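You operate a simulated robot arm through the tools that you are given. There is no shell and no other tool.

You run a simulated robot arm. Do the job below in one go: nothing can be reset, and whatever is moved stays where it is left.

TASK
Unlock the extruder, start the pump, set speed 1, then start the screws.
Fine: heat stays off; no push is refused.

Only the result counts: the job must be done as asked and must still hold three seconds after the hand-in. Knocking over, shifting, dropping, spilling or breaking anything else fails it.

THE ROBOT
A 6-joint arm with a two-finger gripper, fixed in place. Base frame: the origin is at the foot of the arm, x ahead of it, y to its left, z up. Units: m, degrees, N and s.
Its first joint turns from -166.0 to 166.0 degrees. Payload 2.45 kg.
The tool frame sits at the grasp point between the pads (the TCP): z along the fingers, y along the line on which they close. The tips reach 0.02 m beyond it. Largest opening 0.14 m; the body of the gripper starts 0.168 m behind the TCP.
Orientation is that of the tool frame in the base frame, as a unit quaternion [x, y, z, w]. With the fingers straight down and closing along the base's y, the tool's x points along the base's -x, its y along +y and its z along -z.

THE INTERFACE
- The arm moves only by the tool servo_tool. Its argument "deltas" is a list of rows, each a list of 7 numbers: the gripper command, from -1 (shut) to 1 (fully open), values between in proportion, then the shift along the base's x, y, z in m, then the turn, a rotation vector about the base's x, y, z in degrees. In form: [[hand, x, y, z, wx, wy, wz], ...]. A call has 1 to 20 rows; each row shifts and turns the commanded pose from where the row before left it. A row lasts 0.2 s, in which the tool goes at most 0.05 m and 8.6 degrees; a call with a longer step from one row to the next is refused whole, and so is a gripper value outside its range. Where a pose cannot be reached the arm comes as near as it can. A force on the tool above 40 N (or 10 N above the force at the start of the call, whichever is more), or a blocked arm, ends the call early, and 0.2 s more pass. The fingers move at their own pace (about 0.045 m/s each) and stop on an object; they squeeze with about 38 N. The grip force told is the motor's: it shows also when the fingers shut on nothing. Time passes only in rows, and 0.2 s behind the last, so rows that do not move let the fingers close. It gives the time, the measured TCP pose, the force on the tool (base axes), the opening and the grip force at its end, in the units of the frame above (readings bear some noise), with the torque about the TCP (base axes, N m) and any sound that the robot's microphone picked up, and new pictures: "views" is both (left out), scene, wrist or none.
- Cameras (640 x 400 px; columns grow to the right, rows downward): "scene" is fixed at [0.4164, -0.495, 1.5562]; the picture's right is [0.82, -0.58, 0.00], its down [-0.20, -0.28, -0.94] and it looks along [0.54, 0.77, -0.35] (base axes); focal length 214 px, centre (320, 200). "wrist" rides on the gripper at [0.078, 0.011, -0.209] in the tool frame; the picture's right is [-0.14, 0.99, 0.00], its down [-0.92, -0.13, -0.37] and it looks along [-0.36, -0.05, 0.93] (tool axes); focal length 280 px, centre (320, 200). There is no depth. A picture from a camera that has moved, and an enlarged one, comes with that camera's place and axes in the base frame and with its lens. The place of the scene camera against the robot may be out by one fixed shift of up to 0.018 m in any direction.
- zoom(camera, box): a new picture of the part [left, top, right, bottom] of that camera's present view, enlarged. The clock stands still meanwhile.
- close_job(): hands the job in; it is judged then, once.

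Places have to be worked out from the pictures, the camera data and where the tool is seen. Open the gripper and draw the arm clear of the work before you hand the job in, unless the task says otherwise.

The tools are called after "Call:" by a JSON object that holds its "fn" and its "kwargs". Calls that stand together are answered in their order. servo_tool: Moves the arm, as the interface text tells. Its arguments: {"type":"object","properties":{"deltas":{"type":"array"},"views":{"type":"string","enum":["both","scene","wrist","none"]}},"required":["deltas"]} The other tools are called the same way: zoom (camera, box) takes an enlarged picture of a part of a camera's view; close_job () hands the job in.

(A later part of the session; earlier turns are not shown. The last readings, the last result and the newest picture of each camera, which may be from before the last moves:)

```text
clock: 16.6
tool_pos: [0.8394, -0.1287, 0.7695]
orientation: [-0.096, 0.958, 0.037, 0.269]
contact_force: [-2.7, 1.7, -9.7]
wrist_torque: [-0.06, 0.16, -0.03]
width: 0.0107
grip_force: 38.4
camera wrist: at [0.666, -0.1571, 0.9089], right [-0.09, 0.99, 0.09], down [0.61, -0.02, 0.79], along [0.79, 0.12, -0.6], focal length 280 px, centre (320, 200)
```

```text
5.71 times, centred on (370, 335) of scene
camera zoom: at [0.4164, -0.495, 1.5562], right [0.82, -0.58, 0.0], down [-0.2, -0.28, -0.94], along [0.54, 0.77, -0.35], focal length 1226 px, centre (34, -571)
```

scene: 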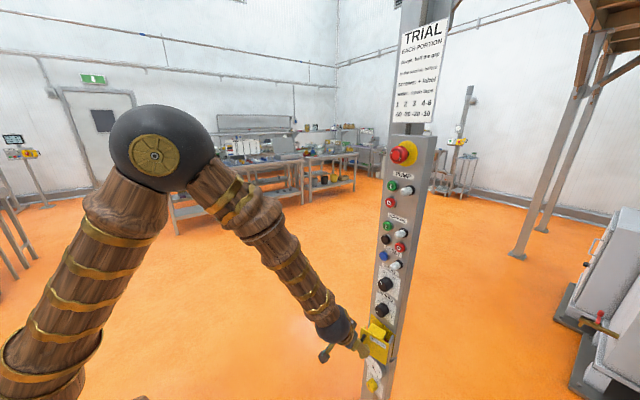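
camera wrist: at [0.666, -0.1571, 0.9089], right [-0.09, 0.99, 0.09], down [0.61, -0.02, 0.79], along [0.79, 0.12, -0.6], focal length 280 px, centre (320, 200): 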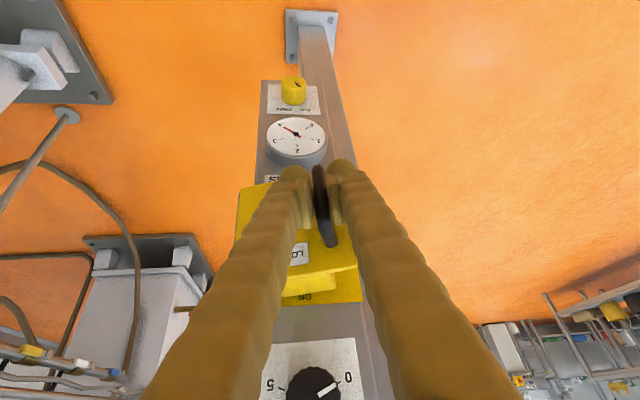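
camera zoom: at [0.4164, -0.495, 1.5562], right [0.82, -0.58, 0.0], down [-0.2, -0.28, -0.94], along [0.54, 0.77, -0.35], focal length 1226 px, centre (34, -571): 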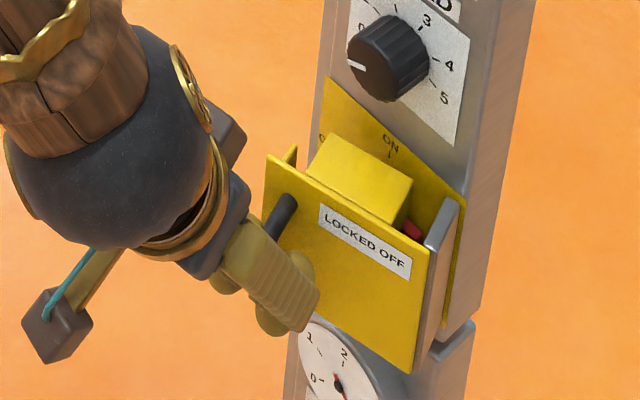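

The cover swings smoothly now with low force (about 17° open, with the red switch behind it). I'll continue the arc.

Call:
{"fn": "servo_tool", "kwargs": {"deltas": [[-1, -0.0034, -0.0056, 0, 0, 0, 3], [-1, -0.0032, -0.0058, 0, 0, 0, 3], [-1, -0.0029, -0.006, 0, 0, 0, 3], [-1, -0.0025, -0.006, 0, 0, 0, 3], [-1, -0.0022, -0.0062, 0, 0, 0, 3], [-1, -0.0019, -0.0063, 0, 0, 0, 3]]}}

Call:
{"fn": "zoom", "kwargs": {"camera": "scene", "box": [320, 300, 420, 370]}}

```text
clock: 18.0
tool_pos: [0.8243, -0.1644, 0.7691]
orientation: [-0.246, 0.931, 0.079, 0.259]
contact_force: [13.1, -3.4, -20.9]
wrist_torque: [-0.16, 0.09, -0.12]
width: 0.0107
grip_force: 37.5
camera wrist: at [0.6673, -0.2452, 0.909], right [-0.39, 0.92, 0.09], down [0.58, 0.17, 0.79], along [0.71, 0.36, -0.6], focal length 280 px, centre (320, 200)
```

scene: 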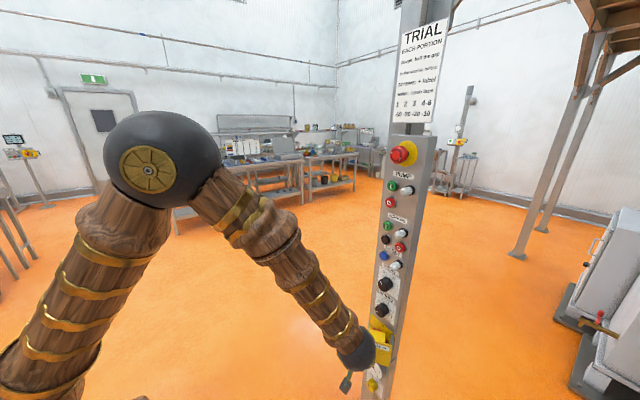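
wrist: 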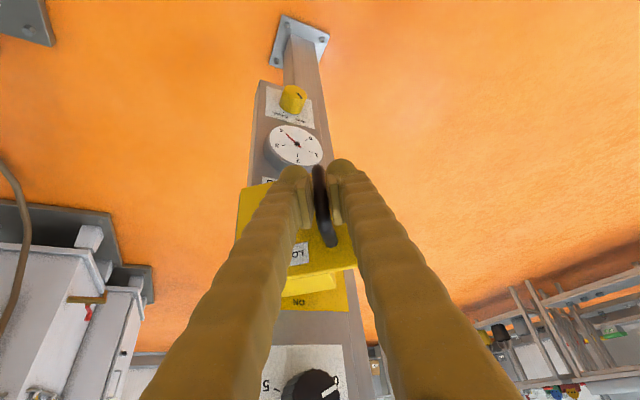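

```text
5.71 times, centred on (370, 335) of scene
camera zoom: at [0.4164, -0.495, 1.5562], right [0.82, -0.58, 0.0], down [-0.2, -0.28, -0.94], along [0.54, 0.77, -0.35], focal length 1226 px, centre (34, -571)
```

zoom: 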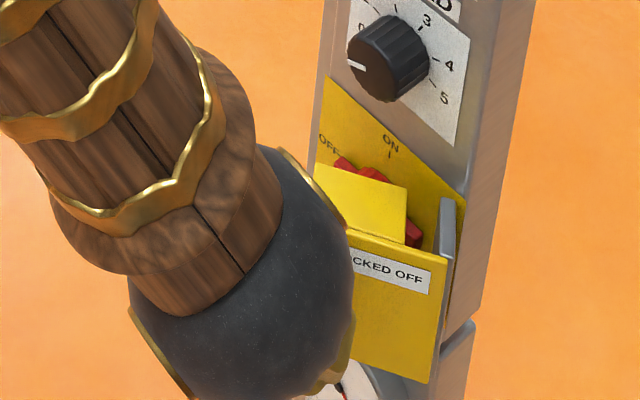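

About 35° open, with a slight outward bias in force. I'll continue with a small inward and downward correction.

Call:
{"fn": "servo_tool", "kwargs": {"deltas": [[-1, -0.001, -0.0064, -0.0005, 0, 0, 3], [-1, -0.0007, -0.0064, -0.0005, 0, 0, 3], [-1, -0.0004, -0.0065, -0.0005, 0, 0, 3], [-1, 0, -0.0065, -0.0005, 0, 0, 3], [-1, 0, -0.0065, 0, 0, 0, 3], [-1, 0.0003, -0.0065, 0, 0, 0, 3], [-1, 0.0006, -0.0065, 0, 0, 0, 3], [-1, 0.0009, -0.0065, 0, 0, 0, 3]]}}

Call:
{"fn": "zoom", "kwargs": {"camera": "scene", "box": [320, 300, 420, 370]}}

```text
clock: 18.9
tool_pos: [0.8217, -0.1852, 0.77]
orientation: [-0.326, 0.905, 0.102, 0.252]
contact_force: [-9.0, 1.2, 5.4]
wrist_torque: [-0.01, 0.02, 0.0]
width: 0.0107
grip_force: 37.9
stopped in row 4: the force on the tool passed its limit at 41 N (the readings are from after the stop); the commanded pose is now the measured one
camera wrist: at [0.6804, -0.2929, 0.9084], right [-0.54, 0.83, 0.09], down [0.55, 0.27, 0.79], along [0.64, 0.48, -0.6], focal length 280 px, centre (320, 200)
```

scene: 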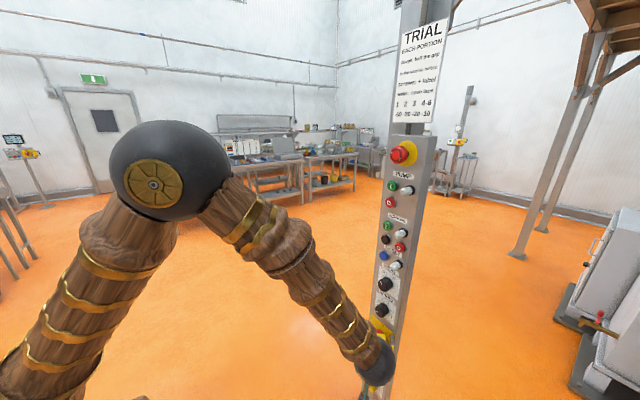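
wrist: 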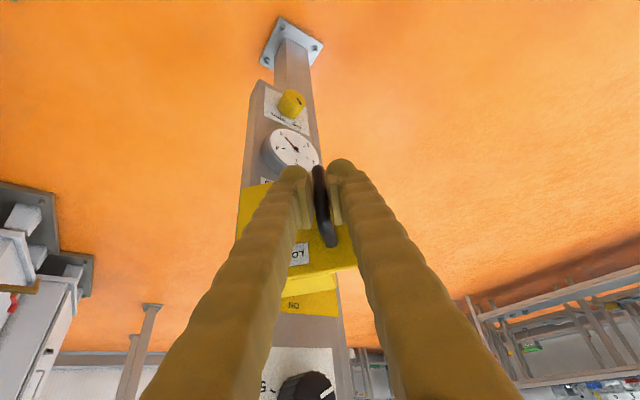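

```text
5.71 times, centred on (370, 335) of scene
camera zoom: at [0.4164, -0.495, 1.5562], right [0.82, -0.58, 0.0], down [-0.2, -0.28, -0.94], along [0.54, 0.77, -0.35], focal length 1226 px, centre (34, -571)
```

zoom: 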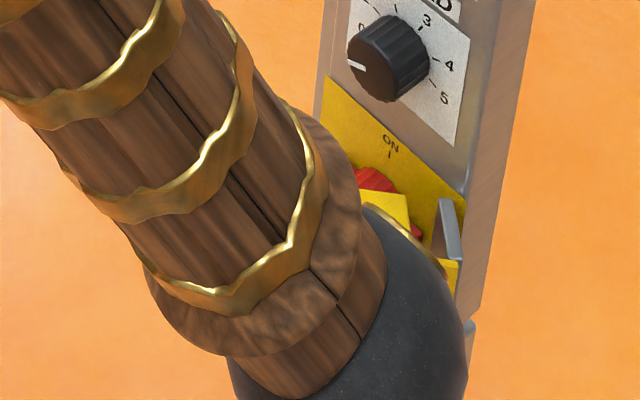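

About 45° open. Refitting the arc gives a hinge at about (0.942, -0.190), so I'll continue on that circle.

Call:
{"fn": "servo_tool", "kwargs": {"deltas": [[-1, -0.0001, -0.0063, 0, 0, 0, 3], [-1, 0.0002, -0.0063, 0, 0, 0, 3], [-1, 0.0006, -0.0063, 0, 0, 0, 3], [-1, 0.0009, -0.0062, 0, 0, 0, 3], [-1, 0.0012, -0.0062, 0, 0, 0, 3], [-1, 0.0015, -0.0061, 0, 0, 0, 3]]}}

```text
clock: 19.7
tool_pos: [0.821, -0.2032, 0.7698]
orientation: [-0.39, 0.88, 0.119, 0.245]
contact_force: [-8.0, -0.7, 5.2]
wrist_torque: [-0.02, -0.01, 0.01]
width: 0.0107
grip_force: 37.4
stopped in row 3: the force on the tool passed its limit at 41 N (the readings are from after the stop); the commanded pose is now the measured one
camera wrist: at [0.6974, -0.3297, 0.9083], right [-0.66, 0.75, 0.09], down [0.5, 0.35, 0.79], along [0.56, 0.57, -0.6], focal length 280 px, centre (320, 200)
```

scene: 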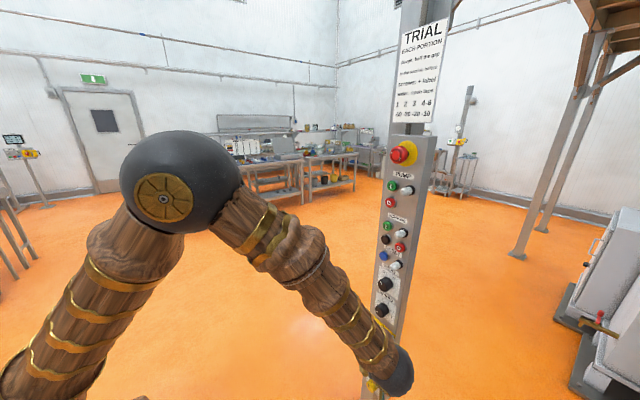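
wrist: 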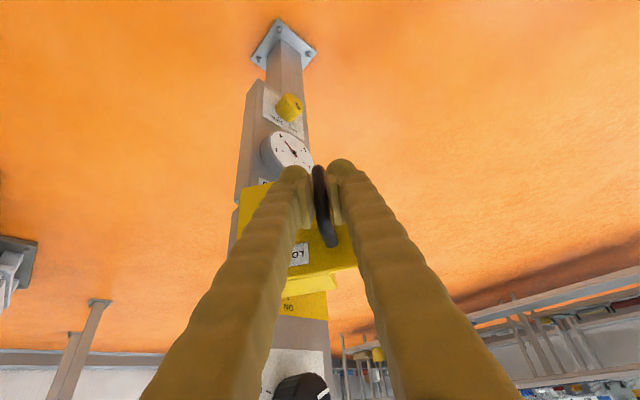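

Still moving (about 53° open); force builds up slowly, mostly in z. I'll continue with a slight downward correction in short calls.

Call:
{"fn": "servo_tool", "kwargs": {"deltas": [[-1, 0.0004, -0.0065, -0.001, 0, 0, 3], [-1, 0.0008, -0.0065, -0.001, 0, 0, 3], [-1, 0.0011, -0.0064, -0.001, 0, 0, 3]], "views": "none"}}

```text
clock: 20.5
tool_pos: [0.8238, -0.2235, 0.7672]
orientation: [-0.458, 0.846, 0.138, 0.235]
contact_force: [-3.3, -1.3, 31.1]
wrist_torque: [0.31, -0.19, -0.06]
width: 0.0105
grip_force: 37.7
```

The downward correction was too much (fz now +31), so I'll give it back while continuing the arc.

Call:
{"fn": "servo_tool", "kwargs": {"deltas": [[-1, 0.0015, -0.0064, 0.001, 0, 0, 3], [-1, 0.0018, -0.0063, 0.001, 0, 0, 3], [-1, 0.0022, -0.0062, 0.0004, 0, 0, 3]]}}

```text
clock: 21.3
tool_pos: [0.8293, -0.2404, 0.7677]
orientation: [-0.525, 0.807, 0.155, 0.222]
contact_force: [36.1, 11.8, -16.0]
wrist_torque: [-0.11, -0.13, -0.23]
width: 0.0107
grip_force: 38.2
camera wrist: at [0.7511, -0.3994, 0.9067], right [-0.86, 0.51, 0.09], down [0.37, 0.48, 0.79], along [0.36, 0.71, -0.6], focal length 280 px, centre (320, 200)
```

scene: 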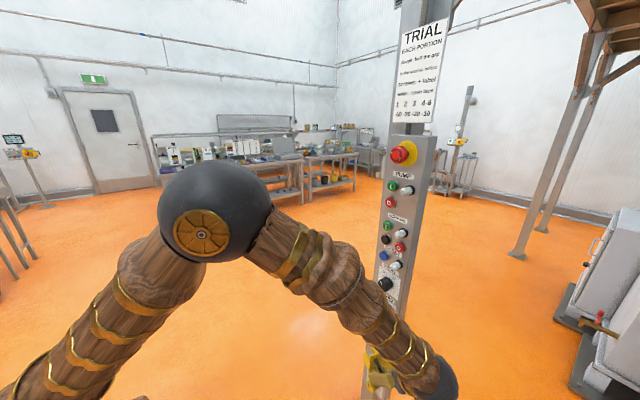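
wrist: 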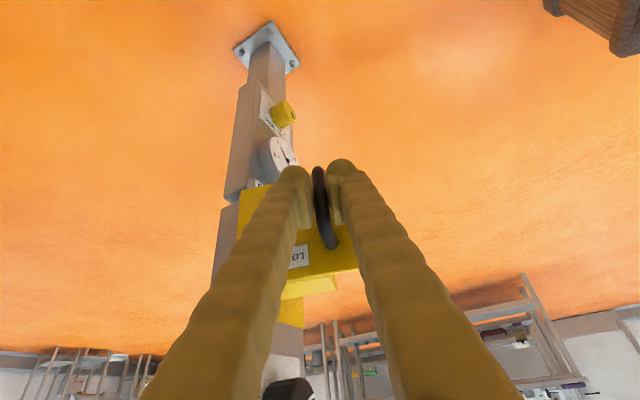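

About 71° open; the bar now pulls the tool inward (+x), so I'll bias the next steps that way.

Call:
{"fn": "servo_tool", "kwargs": {"deltas": [[-1, 0.0045, -0.0052, -0.0005, 0, 0, 3], [-1, 0.0037, -0.0055, 0, 0, 0, 3], [-1, 0.0034, -0.0056, 0, 0, 0, 3]], "views": "none"}}

```text
clock: 22.1
tool_pos: [0.8385, -0.2592, 0.7686]
orientation: [-0.585, 0.764, 0.174, 0.209]
contact_force: [-34.2, -18.0, 9.4]
wrist_torque: [-0.2, 0.19, 0.3]
width: 0.0105
grip_force: 37.3
```

About 80° open; I overcorrected slightly, so I'll ease outward and continue to about 90°.

Call:
{"fn": "servo_tool", "kwargs": {"deltas": [[-1, 0.0021, -0.0063, 0, 0, 0, 3], [-1, 0.0031, -0.0057, 0, 0, 0, 3], [-1, 0.0037, -0.0054, 0, 0, 0, 3]]}}

Call:
{"fn": "zoom", "kwargs": {"camera": "scene", "box": [340, 300, 480, 400]}}

```text
clock: 22.9
tool_pos: [0.8489, -0.2738, 0.7669]
orientation: [-0.643, 0.716, 0.189, 0.196]
contact_force: [-0.7, -1.0, -16.2]
wrist_torque: [-0.22, -0.01, -0.06]
width: 0.0108
grip_force: 38.1
camera wrist: at [0.824, -0.449, 0.9067], right [-0.97, 0.22, 0.09], down [0.2, 0.57, 0.79], along [0.12, 0.79, -0.6], focal length 280 px, centre (320, 200)
```

scene: 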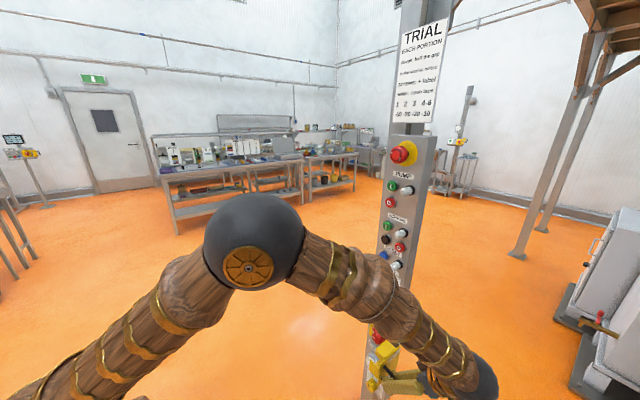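
wrist: 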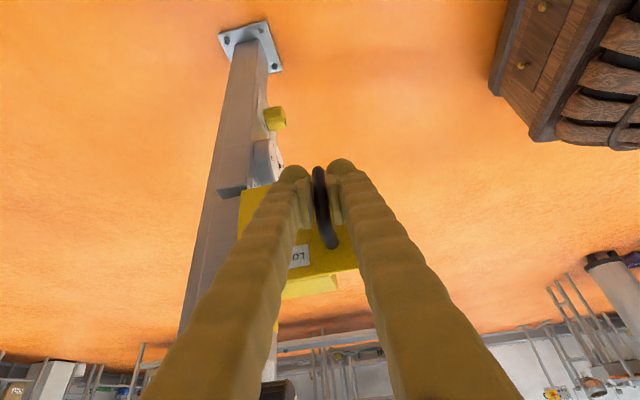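

```text
4.00 times, centred on (410, 350) of scene
camera zoom: at [0.4164, -0.495, 1.5562], right [0.82, -0.58, 0.0], down [-0.2, -0.28, -0.94], along [0.54, 0.77, -0.35], focal length 858 px, centre (-40, -400)
```

zoom: 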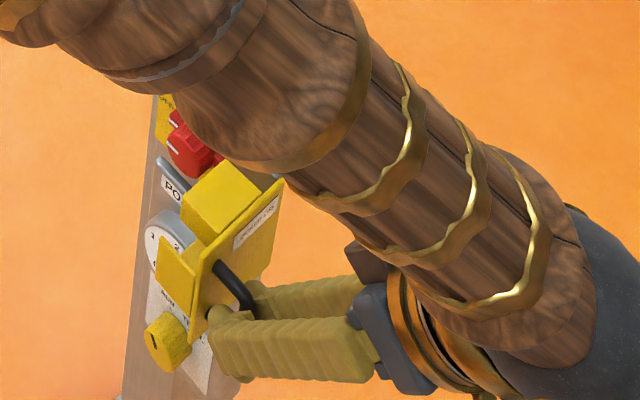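

About 90° open with the forces balanced. I'll swing a little further so the box on its inside clears the red switch.

Call:
{"fn": "servo_tool", "kwargs": {"deltas": [[-1, 0.0041, -0.005, -0.0005, 0, 0, 3], [-1, 0.0044, -0.0048, 0, 0, 0, 3], [-1, 0.0046, -0.0046, 0, 0, 0, 3], [-1, 0.0049, -0.0043, 0, 0, 0, 3]]}}

Call:
{"fn": "zoom", "kwargs": {"camera": "scene", "box": [340, 300, 480, 400]}}

```text
clock: 24.0
tool_pos: [0.8691, -0.2921, 0.7694]
orientation: [0.715, -0.645, -0.207, -0.175]
contact_force: [3.6, 4.0, -3.2]
wrist_torque: [-0.1, -0.06, -0.04]
width: 0.0104
grip_force: 37.5
stopped in row 4: the force on the tool passed its limit at 44 N (the readings are from after the stop); the commanded pose is now the measured one
camera wrist: at [0.8796, -0.4689, 0.9069], right [-1.0, 0.01, 0.09], down [0.08, 0.6, 0.79], along [-0.05, 0.8, -0.6], focal length 280 px, centre (320, 200)
```

scene: 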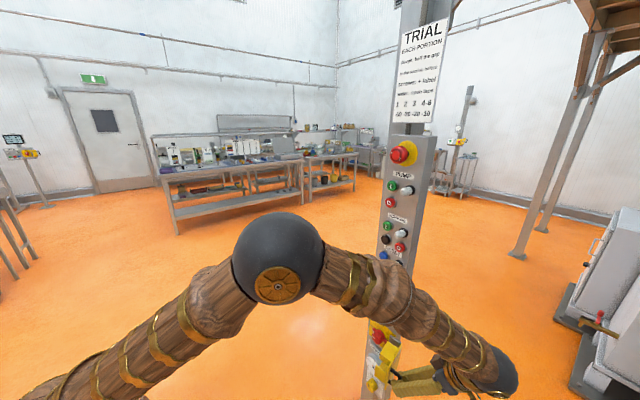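
wrist: 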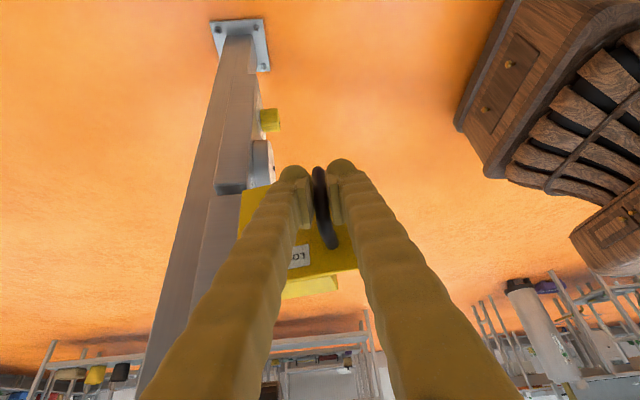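

```text
4.00 times, centred on (410, 350) of scene
camera zoom: at [0.4164, -0.495, 1.5562], right [0.82, -0.58, 0.0], down [-0.2, -0.28, -0.94], along [0.54, 0.77, -0.35], focal length 858 px, centre (-40, -400)
```

zoom: 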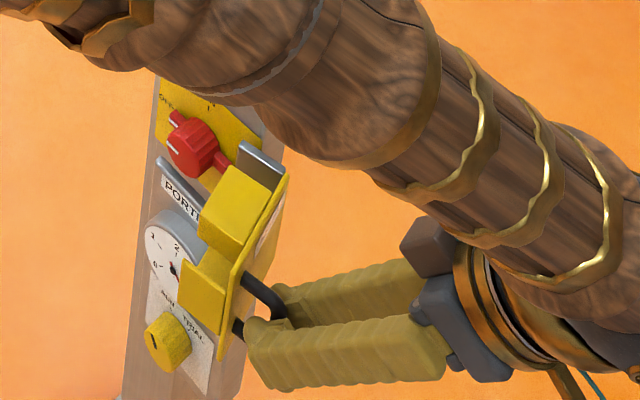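

About 100° open and the red isolator is well exposed. I'll try a little further.

Call:
{"fn": "servo_tool", "kwargs": {"deltas": [[-1, 0.005, -0.0039, 0, 0, 0, 3], [-1, 0.0052, -0.0037, 0, 0, 0, 3], [-1, 0.0054, -0.0034, 0, 0, 0, 3]], "views": "scene"}}

Call:
{"fn": "zoom", "kwargs": {"camera": "scene", "box": [340, 300, 480, 400]}}

```text
clock: 24.8
tool_pos: [0.8849, -0.3017, 0.7683]
orientation: [0.763, -0.586, -0.221, -0.159]
contact_force: [15.0, 23.8, -2.2]
wrist_torque: [0.06, -0.11, -0.22]
width: 0.0105
grip_force: 37.6
```

scene: 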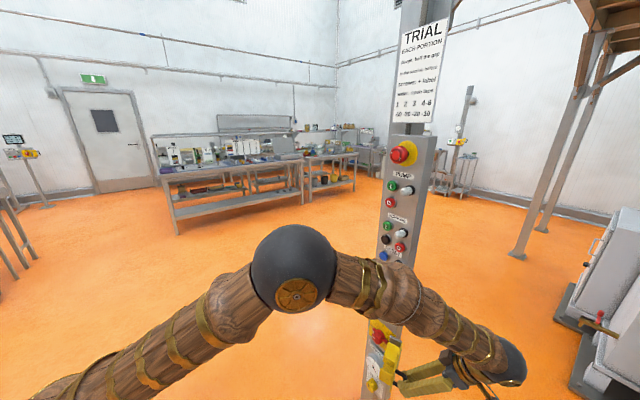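

```text
4.00 times, centred on (410, 350) of scene
camera zoom: at [0.4164, -0.495, 1.5562], right [0.82, -0.58, 0.0], down [-0.2, -0.28, -0.94], along [0.54, 0.77, -0.35], focal length 858 px, centre (-40, -400)
```

zoom: 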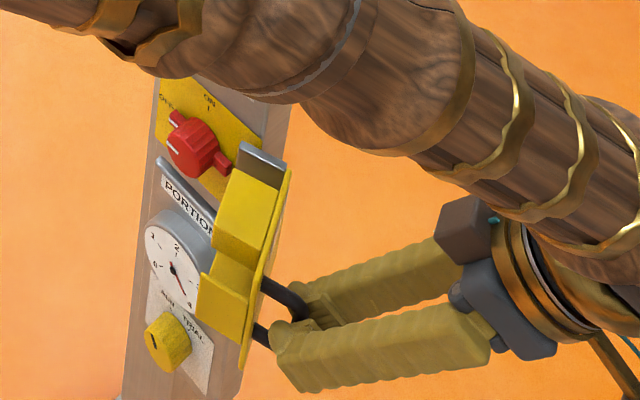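

About 110° open with the switch fully exposed. I'll release the handle and back straight off along the tool axis.

Call:
{"fn": "servo_tool", "kwargs": {"deltas": [[-0.1, 0, 0, 0, 0, 0, 0], [-0.1, 0, 0, 0, 0, 0, 0], [-0.1, 0, 0, 0, 0, 0, 0], [-0.1, 0.0045, -0.015, 0.0255, 0, 0, 0], [-0.1, 0.0045, -0.015, 0.0255, 0, 0, 0], [-0.1, 0.0045, -0.015, 0.0255, 0, 0, 0], [-0.1, 0.0045, -0.015, 0.0255, 0, 0, 0], [-0.1, 0.0045, -0.015, 0.0255, 0, 0, 0]]}}

Call:
{"fn": "zoom", "kwargs": {"camera": "scene", "box": [340, 300, 480, 400]}}

```text
clock: 26.6
tool_pos: [0.9072, -0.3769, 0.8957]
orientation: [0.762, -0.587, -0.221, -0.159]
contact_force: [0.9, 0.4, 0.2]
wrist_torque: [0.0, 0.05, 0.0]
width: 0.0629
grip_force: 0.0
camera wrist: at [0.9455, -0.5514, 1.0343], right [-0.99, -0.15, 0.09], down [-0.02, 0.61, 0.79], along [-0.17, 0.78, -0.6], focal length 280 px, centre (320, 200)
```

scene: 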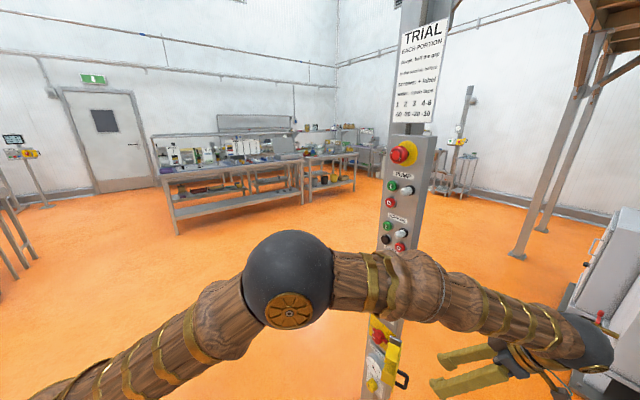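
wrist: 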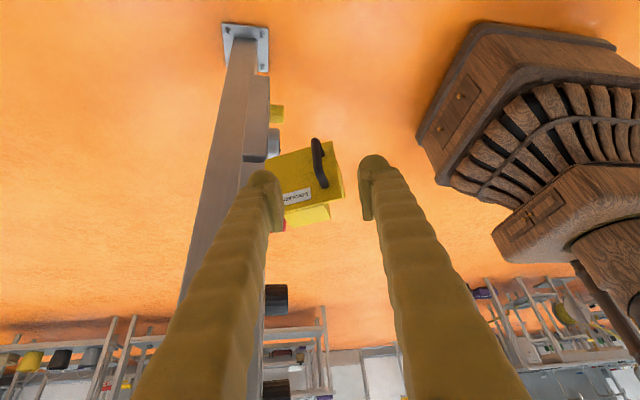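

```text
4.00 times, centred on (410, 350) of scene
camera zoom: at [0.4164, -0.495, 1.5562], right [0.82, -0.58, 0.0], down [-0.2, -0.28, -0.94], along [0.54, 0.77, -0.35], focal length 858 px, centre (-40, -400)
```

zoom: 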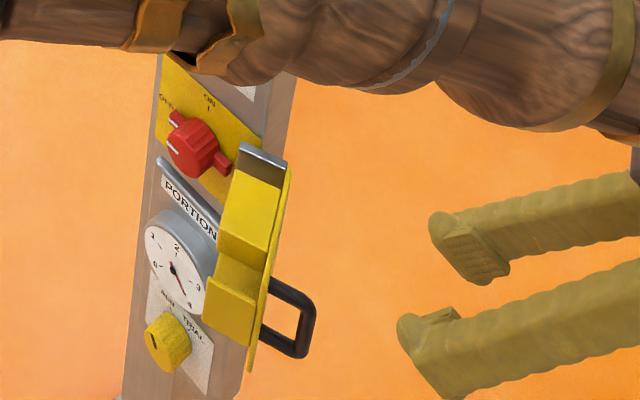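

The cover stays open by itself. I'll draw the arm back to the front of the panel, unwinding the yaw.

Call:
{"fn": "servo_tool", "kwargs": {"deltas": [[0.5, -0.035, -0.005, 0.01, 0, 0, -6], [0.5, -0.035, -0.005, 0.01, 0, 0, -8.1], [0.5, -0.035, 0, 0.01, 0, 0, -8.1], [0.5, -0.03, 0, 0.01, 0, 0, -8.1], [0.5, -0.03, 0.01, 0.01, 0, 0, -8.1], [0.5, -0.02, 0.015, 0.01, 0, 0, -8.1], [0.5, 0, 0.02, 0, 0, 0, -8.1], [0.5, 0, 0.02, 0, 0, 0, -8.1], [0.5, 0, 0.02, 0, 0, 0, -8.1], [0.5, 0, 0.02, 0, 0, 0, -8.1], [0.5, 0, 0.02, 0, 0, 0, -8.1], [0.5, 0, 0.02, 0, 0, 0, -8.1], [0.5, 0, 0.02, 0, 0, 0, -8.1], [0.5, 0, 0.02, 0, 0, 0, -3]]}}

```text
clock: 29.6
tool_pos: [0.723, -0.202, 0.9563]
orientation: [0.012, 0.962, 0.006, 0.273]
contact_force: [0.1, 0.4, 0.1]
wrist_torque: [0.03, 0.0, -0.01]
width: 0.1049
grip_force: 0.1
camera wrist: at [0.547, -0.1917, 1.0947], right [0.14, 0.99, 0.09], down [0.59, -0.15, 0.79], along [0.8, -0.06, -0.6], focal length 280 px, centre (320, 200)
```

scene: 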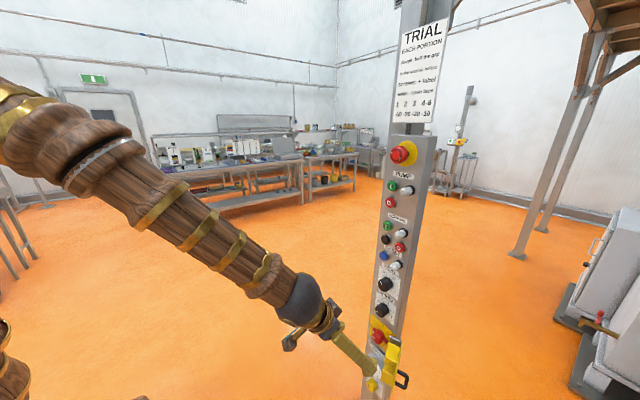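
wrist: 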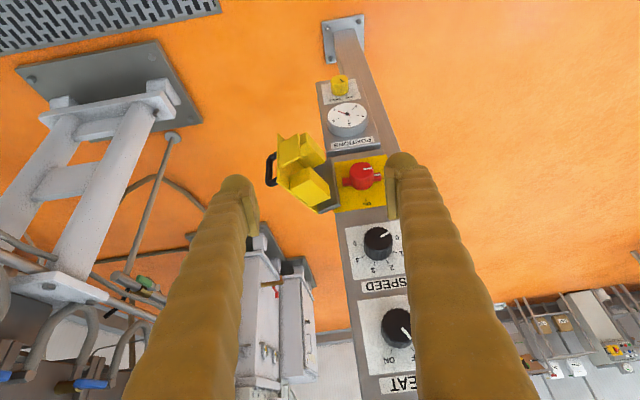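

Call:
{"fn": "zoom", "kwargs": {"camera": "wrist", "box": [310, 130, 410, 220]}}

Call:
{"fn": "zoom", "kwargs": {"camera": "scene", "box": [350, 300, 420, 360]}}

Call:
{"fn": "zoom", "kwargs": {"camera": "scene", "box": [360, 165, 430, 285]}}

```text
4.44 times, centred on (360, 175) of wrist
camera zoom: at [0.547, -0.1917, 1.0947], right [0.14, 0.99, 0.09], down [0.59, -0.15, 0.79], along [0.8, -0.06, -0.6], focal length 1246 px, centre (142, 311)
```

zoom: 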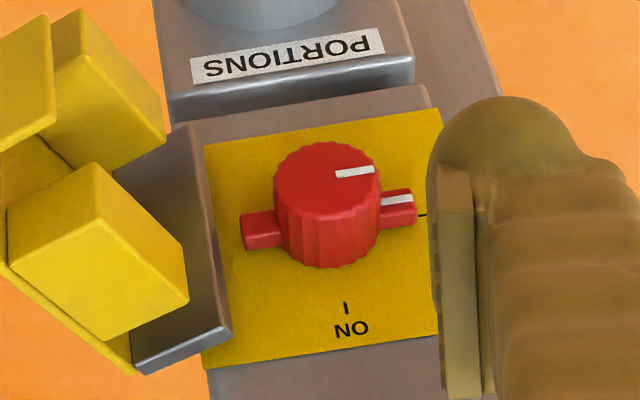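

```text
6.67 times, centred on (385, 330) of scene
camera zoom: at [0.4164, -0.495, 1.5562], right [0.82, -0.58, 0.0], down [-0.2, -0.28, -0.94], along [0.54, 0.77, -0.35], focal length 1430 px, centre (-113, -667)
```

zoom: 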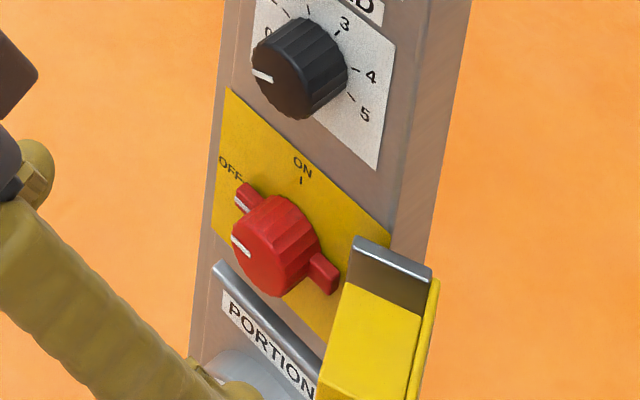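

```text
3.33 times, centred on (395, 225) of scene
camera zoom: at [0.4164, -0.495, 1.5562], right [0.82, -0.58, 0.0], down [-0.2, -0.28, -0.94], along [0.54, 0.77, -0.35], focal length 715 px, centre (70, 117)
```

zoom: 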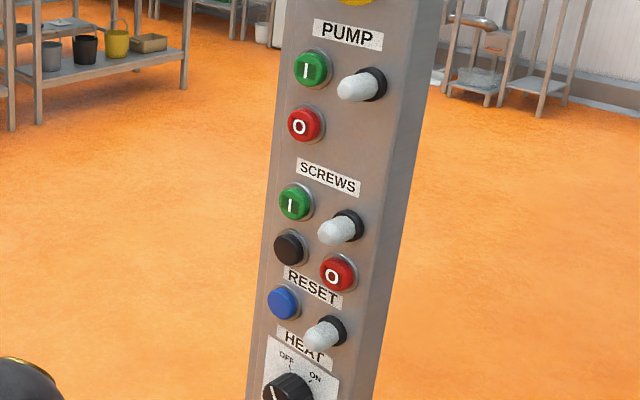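

The isolator's mark points to OFF (left) and ON is at the top, so it needs a 90° clockwise turn. Its wings lie at y≈-0.112 and -0.169, z≈0.769. I plan to push the right wing down with the right finger alone, then push the wing that comes to the top towards the right; first I move to a spot above it.

Call:
{"fn": "servo_tool", "kwargs": {"deltas": [[1, 0.03, 0.027, 0, 0, 1.7, 0.35], [1, 0.03, 0.027, 0, 0, 1.7, 0.35], [1, 0.03, 0.027, 0, 0, 1.7, 0.35], [1, 0.03, 0.027, -0.01, 0, 1.6, 0.35], [1, 0.02, 0, -0.01, 0, 0, 0]]}}

Call:
{"fn": "zoom", "kwargs": {"camera": "wrist", "box": [160, 100, 360, 260]}}

```text
clock: 30.8
tool_pos: [0.8626, -0.0952, 0.9358]
orientation: [-0.001, 0.976, 0.009, 0.216]
contact_force: [-0.6, -0.2, -0.6]
wrist_torque: [0.0, -0.01, 0.01]
width: 0.14
grip_force: 0.1
camera wrist: at [0.704, -0.0872, 1.0939], right [0.12, 0.99, 0.07], down [0.68, -0.14, 0.72], along [0.72, -0.04, -0.69], focal length 280 px, centre (320, 200)
```

scene: 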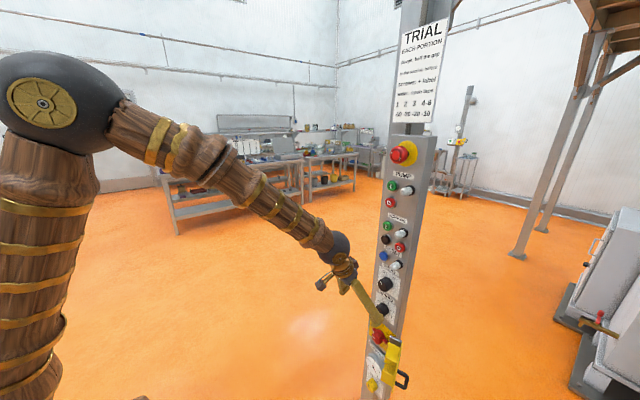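
wrist: 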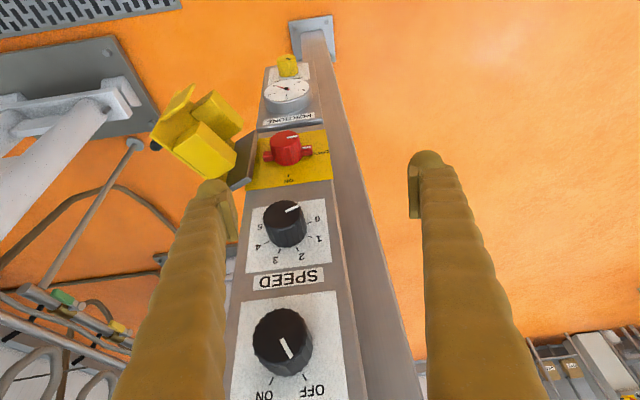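

```text
2.50 times, centred on (260, 180) of wrist
camera zoom: at [0.704, -0.0872, 1.0939], right [0.12, 0.99, 0.07], down [0.68, -0.14, 0.72], along [0.72, -0.04, -0.69], focal length 701 px, centre (470, 250)
```

zoom: 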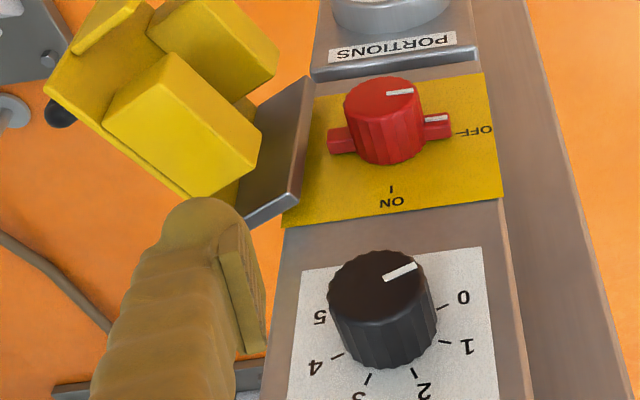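

The readings confirm the right wing at (0.939, -0.167, 0.769) and the knob centre at y≈-0.139. I'll bring the right finger to just above that wing.

Call:
{"fn": "servo_tool", "kwargs": {"deltas": [[1, 0.0148, 0.001, -0.024, 0, 0, 0], [1, 0.0148, 0.001, -0.024, 0, 0, 0], [1, 0.0148, 0.001, -0.024, 0, 0, 0], [1, 0.0148, 0.001, -0.024, 0, 0, 0], [1, 0, 0, -0.015, 0, 0, 0], [1, 0, 0, -0.015, 0, 0, 0]]}}

Call:
{"fn": "zoom", "kwargs": {"camera": "wrist", "box": [160, 100, 360, 260]}}

Call:
{"fn": "zoom", "kwargs": {"camera": "scene", "box": [350, 300, 420, 360]}}

```text
clock: 32.2
tool_pos: [0.9206, -0.0922, 0.8107]
orientation: [0.0, 0.976, 0.01, 0.216]
contact_force: [0.5, 0.1, -0.1]
wrist_torque: [0.01, 0.04, 0.0]
width: 0.14
grip_force: 0.2
camera wrist: at [0.7627, -0.0848, 0.9682], right [0.12, 0.99, 0.07], down [0.68, -0.14, 0.72], along [0.72, -0.04, -0.69], focal length 280 px, centre (320, 200)
```

scene: 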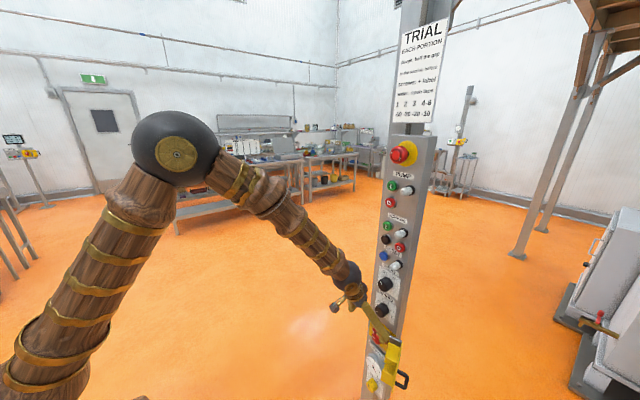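
wrist: 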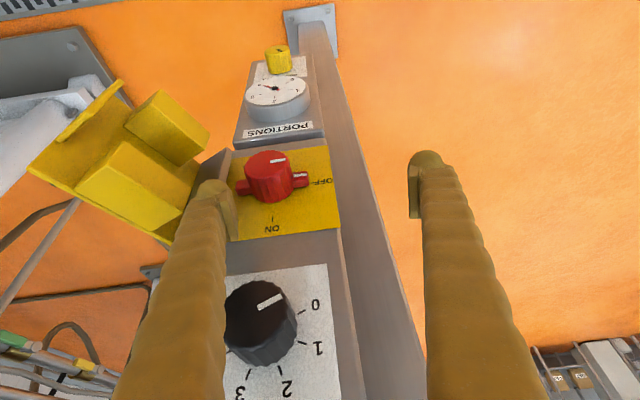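

```text
2.50 times, centred on (260, 180) of wrist
camera zoom: at [0.7627, -0.0848, 0.9682], right [0.12, 0.99, 0.07], down [0.68, -0.14, 0.72], along [0.72, -0.04, -0.69], focal length 701 px, centre (470, 250)
```

zoom: 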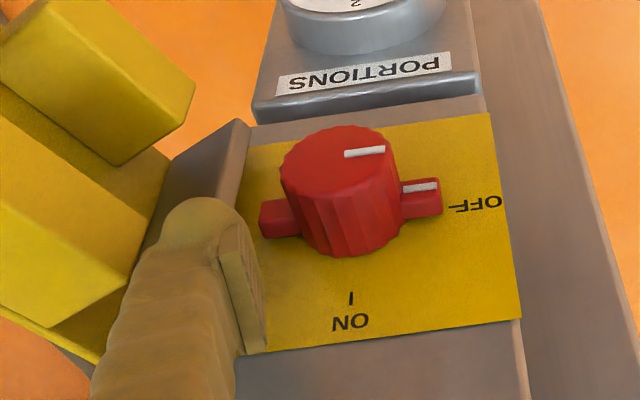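

```text
6.67 times, centred on (385, 330) of scene
camera zoom: at [0.4164, -0.495, 1.5562], right [0.82, -0.58, 0.0], down [-0.2, -0.28, -0.94], along [0.54, 0.77, -0.35], focal length 1430 px, centre (-113, -667)
```

zoom: 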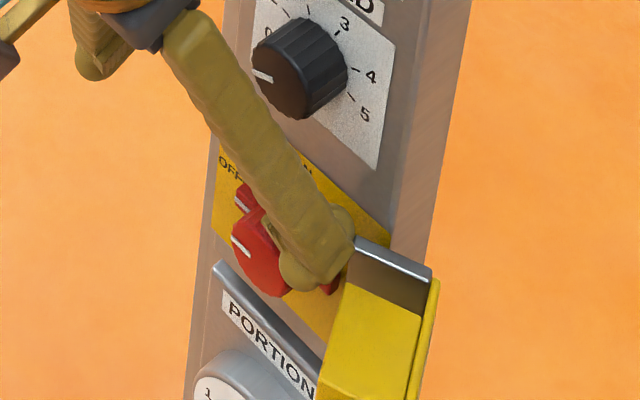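

The fingertip bulb sits slightly outboard of the wing, so I'll shift 6 mm toward the knob and lower in small steps while watching the force.

Call:
{"fn": "servo_tool", "kwargs": {"deltas": [[1, 0, 0.006, 0, 0, 0, 0], [1, 0, 0, -0.007, 0, 0, 0], [1, 0, 0, -0.007, 0, 0, 0], [1, 0, 0, -0.005, 0, 0, 0]]}}

Call:
{"fn": "zoom", "kwargs": {"camera": "wrist", "box": [160, 100, 360, 260]}}

Call:
{"fn": "zoom", "kwargs": {"camera": "scene", "box": [350, 300, 420, 360]}}

```text
clock: 33.2
tool_pos: [0.9212, -0.0859, 0.79]
orientation: [0.0, 0.976, 0.009, 0.216]
contact_force: [0.5, -0.4, -0.7]
wrist_torque: [-0.01, 0.05, -0.02]
width: 0.1399
grip_force: 0.0
camera wrist: at [0.7621, -0.0783, 0.9487], right [0.12, 0.99, 0.07], down [0.68, -0.14, 0.72], along [0.72, -0.04, -0.69], focal length 280 px, centre (320, 200)
```

scene: 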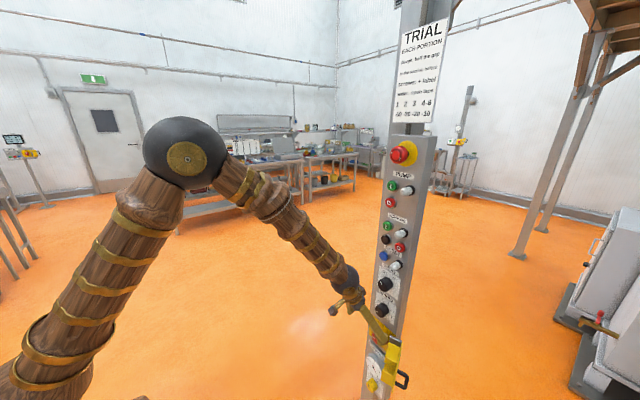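
wrist: 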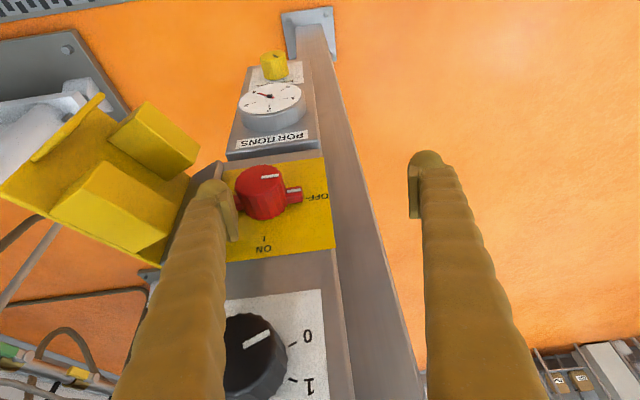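

```text
2.50 times, centred on (260, 180) of wrist
camera zoom: at [0.7621, -0.0783, 0.9487], right [0.12, 0.99, 0.07], down [0.68, -0.14, 0.72], along [0.72, -0.04, -0.69], focal length 701 px, centre (470, 250)
```

zoom: 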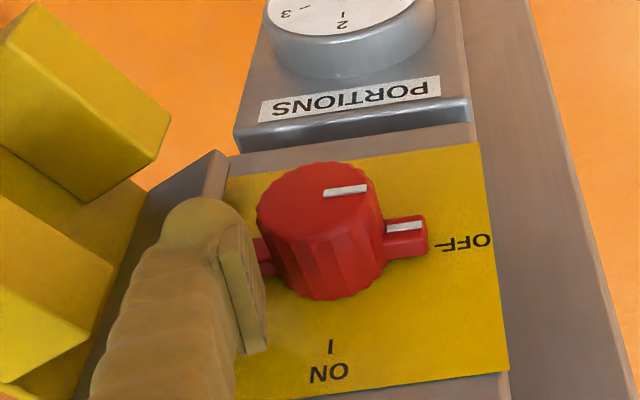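

```text
6.67 times, centred on (385, 330) of scene
camera zoom: at [0.4164, -0.495, 1.5562], right [0.82, -0.58, 0.0], down [-0.2, -0.28, -0.94], along [0.54, 0.77, -0.35], focal length 1430 px, centre (-113, -667)
```

zoom: 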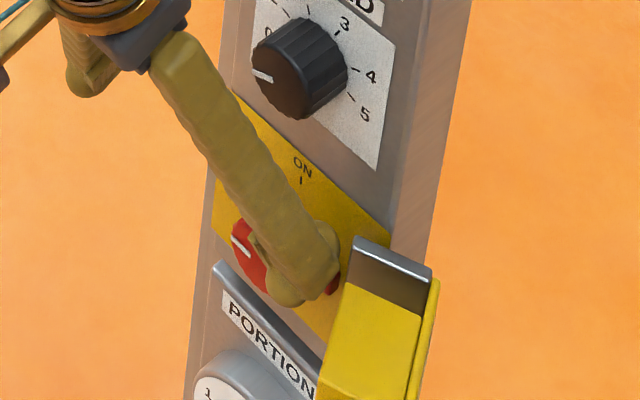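

The finger now lies over the right wing with no contact yet. I'll push down in small steps.

Call:
{"fn": "servo_tool", "kwargs": {"deltas": [[1, 0, -0.001, -0.005, 0, 0, 0], [1, 0, -0.001, -0.005, 0, 0, 0], [1, 0, -0.001, -0.005, 0, 0, 0], [1, 0, -0.001, -0.005, 0, 0, 0], [1, 0, 0, -0.005, 0, 0, 0]]}}

Call:
{"fn": "zoom", "kwargs": {"camera": "wrist", "box": [160, 100, 360, 260]}}

Call:
{"fn": "zoom", "kwargs": {"camera": "scene", "box": [350, 300, 420, 360]}}

```text
clock: 34.4
tool_pos: [0.9212, -0.0892, 0.7649]
orientation: [0.001, 0.977, 0.009, 0.215]
contact_force: [-10.4, -1.2, 6.0]
wrist_torque: [-0.28, -0.09, -0.94]
width: 0.1401
grip_force: 0.1
camera wrist: at [0.7619, -0.0826, 0.9243], right [0.12, 0.99, 0.08], down [0.68, -0.14, 0.72], along [0.72, -0.04, -0.69], focal length 280 px, centre (320, 200)
```

scene: 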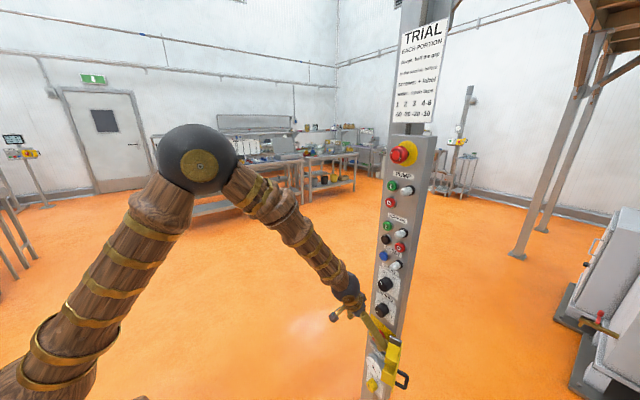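
wrist: 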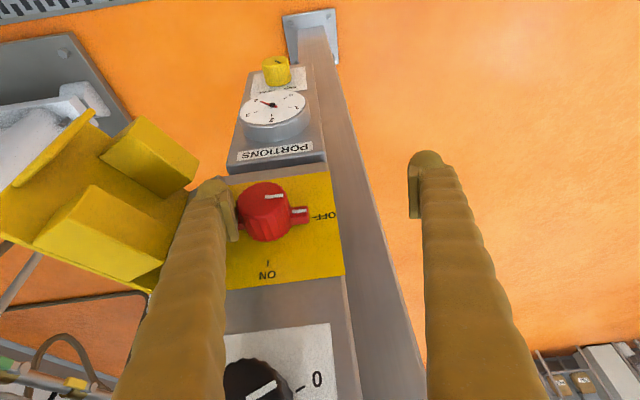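

```text
2.50 times, centred on (260, 180) of wrist
camera zoom: at [0.7619, -0.0826, 0.9243], right [0.12, 0.99, 0.08], down [0.68, -0.14, 0.72], along [0.72, -0.04, -0.69], focal length 701 px, centre (470, 250)
```

zoom: 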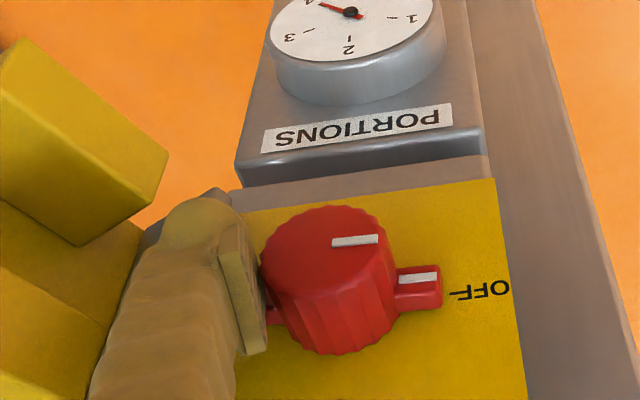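

```text
6.67 times, centred on (385, 330) of scene
camera zoom: at [0.4164, -0.495, 1.5562], right [0.82, -0.58, 0.0], down [-0.2, -0.28, -0.94], along [0.54, 0.77, -0.35], focal length 1430 px, centre (-113, -667)
```

zoom: 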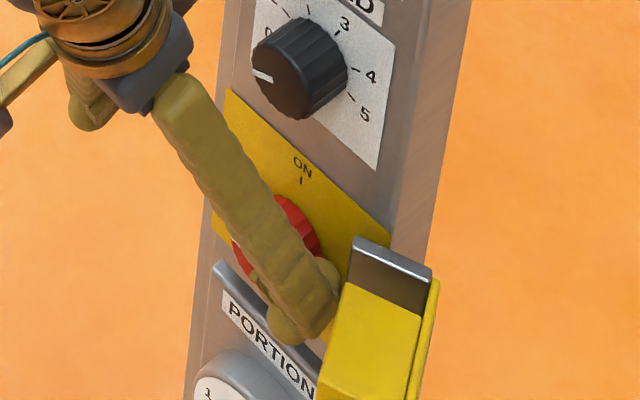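

The finger slid in front of the wing, which lies too close to the panel, and the knob did not turn. Instead I'll grip the round knob body and twist: back off, go to 45° tilt with a 40° lean to the left, and approach along the tool axis.

Call:
{"fn": "servo_tool", "kwargs": {"deltas": [[1, -0.014, 0, 0.028, 0, 0, 0], [1, -0.014, 0, 0.028, 0, 0, 0], [1, -0.014, 0, 0.028, 0, 0, 0], [0.5, -0.008, 0, 0, 0, -5, 0], [0, -0.008, 0, 0, 0, -5, 0], [0, -0.008, 0, 0, 0, -5, 0], [0, -0.008, 0, 0, 0, -5, 0], [0, 0, 0, -0.006, -8, 0, 0], [0, 0, 0, -0.006, -8, 0, 0], [0, 0, 0, -0.006, -8, 0, 0], [0, 0, -0.004, -0.006, -8, 0, 0], [0, 0, -0.005, -0.007, -8, 0, 0]]}}

Call:
{"fn": "zoom", "kwargs": {"camera": "wrist", "box": [220, 100, 420, 260]}}

Call:
{"fn": "zoom", "kwargs": {"camera": "scene", "box": [330, 290, 430, 365]}}

```text
clock: 37.0
tool_pos: [0.8252, -0.0644, 0.8203]
orientation: [-0.048, 0.968, -0.052, 0.241]
contact_force: [0.5, 0.9, 0.2]
wrist_torque: [0.0, 0.0, 0.06]
width: 0.0699
grip_force: 0.0
out of reach, approached as far as the arm can: row 5, 6, 7, 8, 9, 10, 11, 12
camera wrist: at [0.6568, -0.0467, 0.9683], right [0.06, 1.0, -0.06], down [0.64, 0.01, 0.77], along [0.76, -0.08, -0.64], focal length 280 px, centre (320, 200)
```

scene: 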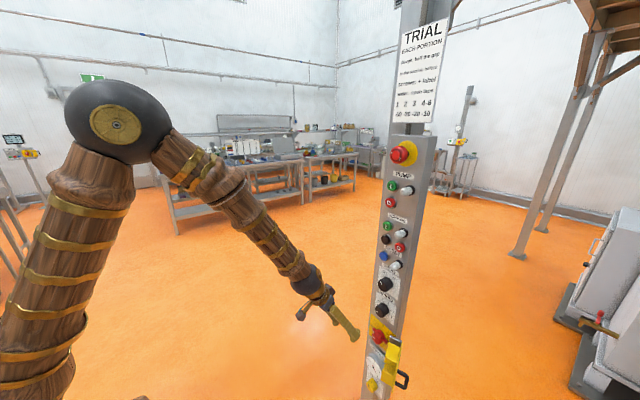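
wrist: 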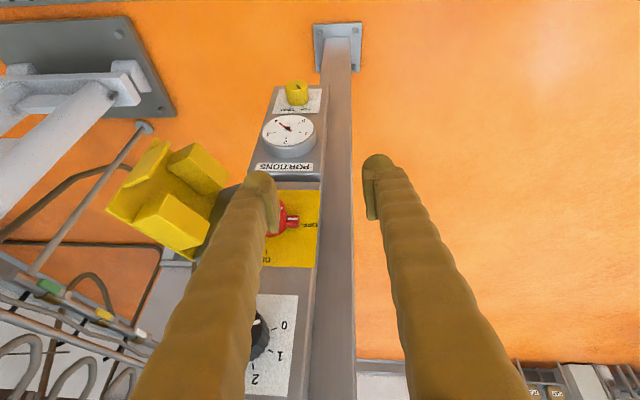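

```text
2.50 times, centred on (320, 180) of wrist
camera zoom: at [0.6568, -0.0467, 0.9683], right [0.06, 1.0, -0.06], down [0.64, 0.01, 0.77], along [0.76, -0.08, -0.64], focal length 701 px, centre (320, 250)
```

zoom: 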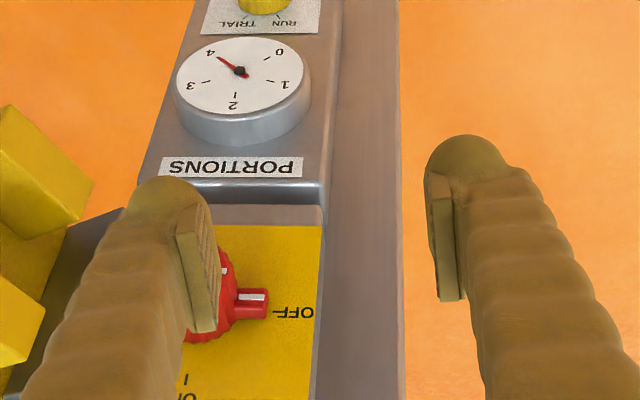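

```text
5.33 times, centred on (380, 328) of scene
camera zoom: at [0.4164, -0.495, 1.5562], right [0.82, -0.58, 0.0], down [-0.2, -0.28, -0.94], along [0.54, 0.77, -0.35], focal length 1144 px, centre (0, -480)
```

zoom: 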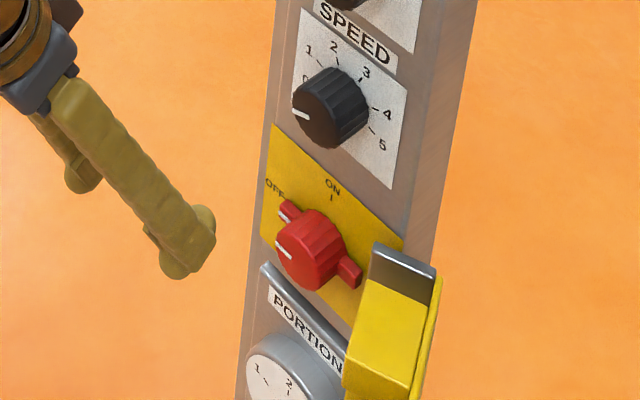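

The arm stalled partway, probably near a wrist singularity with the tool in line with the forearm. I'll move a bit up and go to a plain 45° tilt first to see whether it passes.

Call:
{"fn": "servo_tool", "kwargs": {"deltas": [[0, -0.005, -0.005, 0.015, 1.9, -4.25, -0.7], [0, -0.005, -0.005, 0.015, 1.9, -4.25, -0.7], [0, -0.005, -0.005, 0.015, 1.9, -4.25, -0.7], [0, -0.005, -0.005, 0.015, 1.9, -4.25, -0.7]]}}

```text
clock: 38.0
tool_pos: [0.7972, -0.1127, 0.8611]
orientation: [0.07, 0.936, -0.057, 0.341]
contact_force: [1.7, 2.3, 0.1]
wrist_torque: [-0.32, 0.16, -0.26]
width: 0.07
grip_force: 0.1
out of reach, approached as far as the arm can: row 1
camera wrist: at [0.6068, -0.0637, 0.9704], right [0.27, 0.96, 0.03], down [0.44, -0.15, 0.88], along [0.85, -0.23, -0.47], focal length 280 px, centre (320, 200)
```

scene: 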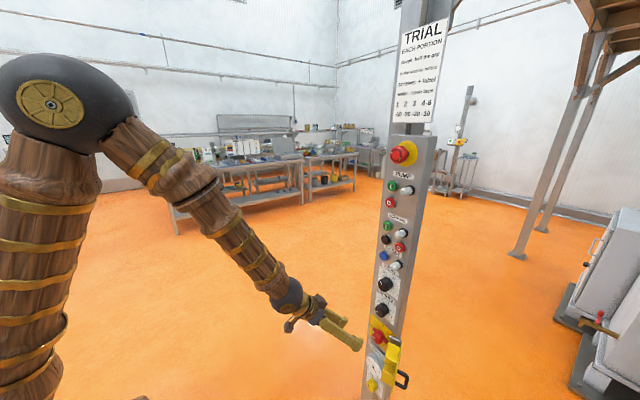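
wrist: 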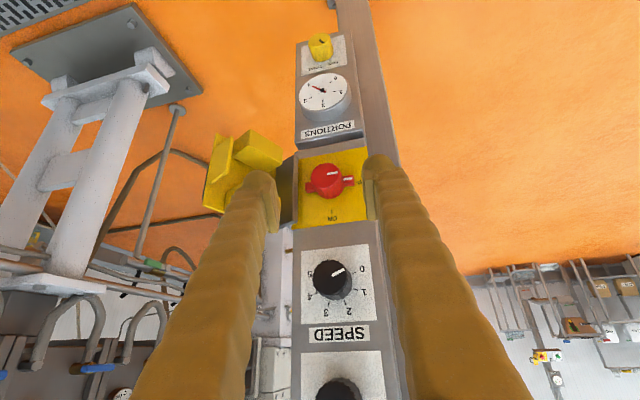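

It passed through. I'll let it settle one step to read the true pose.

Call:
{"fn": "servo_tool", "kwargs": {"deltas": [[0, 0, 0, 0, 0, 0, 0], [0, 0, 0, 0, 0, 0, 0]], "views": "none"}}

```text
clock: 38.6
tool_pos: [0.8001, -0.0995, 0.8628]
orientation: [-0.007, 0.936, -0.062, 0.345]
contact_force: [0.4, 0.2, 0.1]
wrist_torque: [-0.01, -0.01, -0.01]
width: 0.0697
grip_force: 0.0
```

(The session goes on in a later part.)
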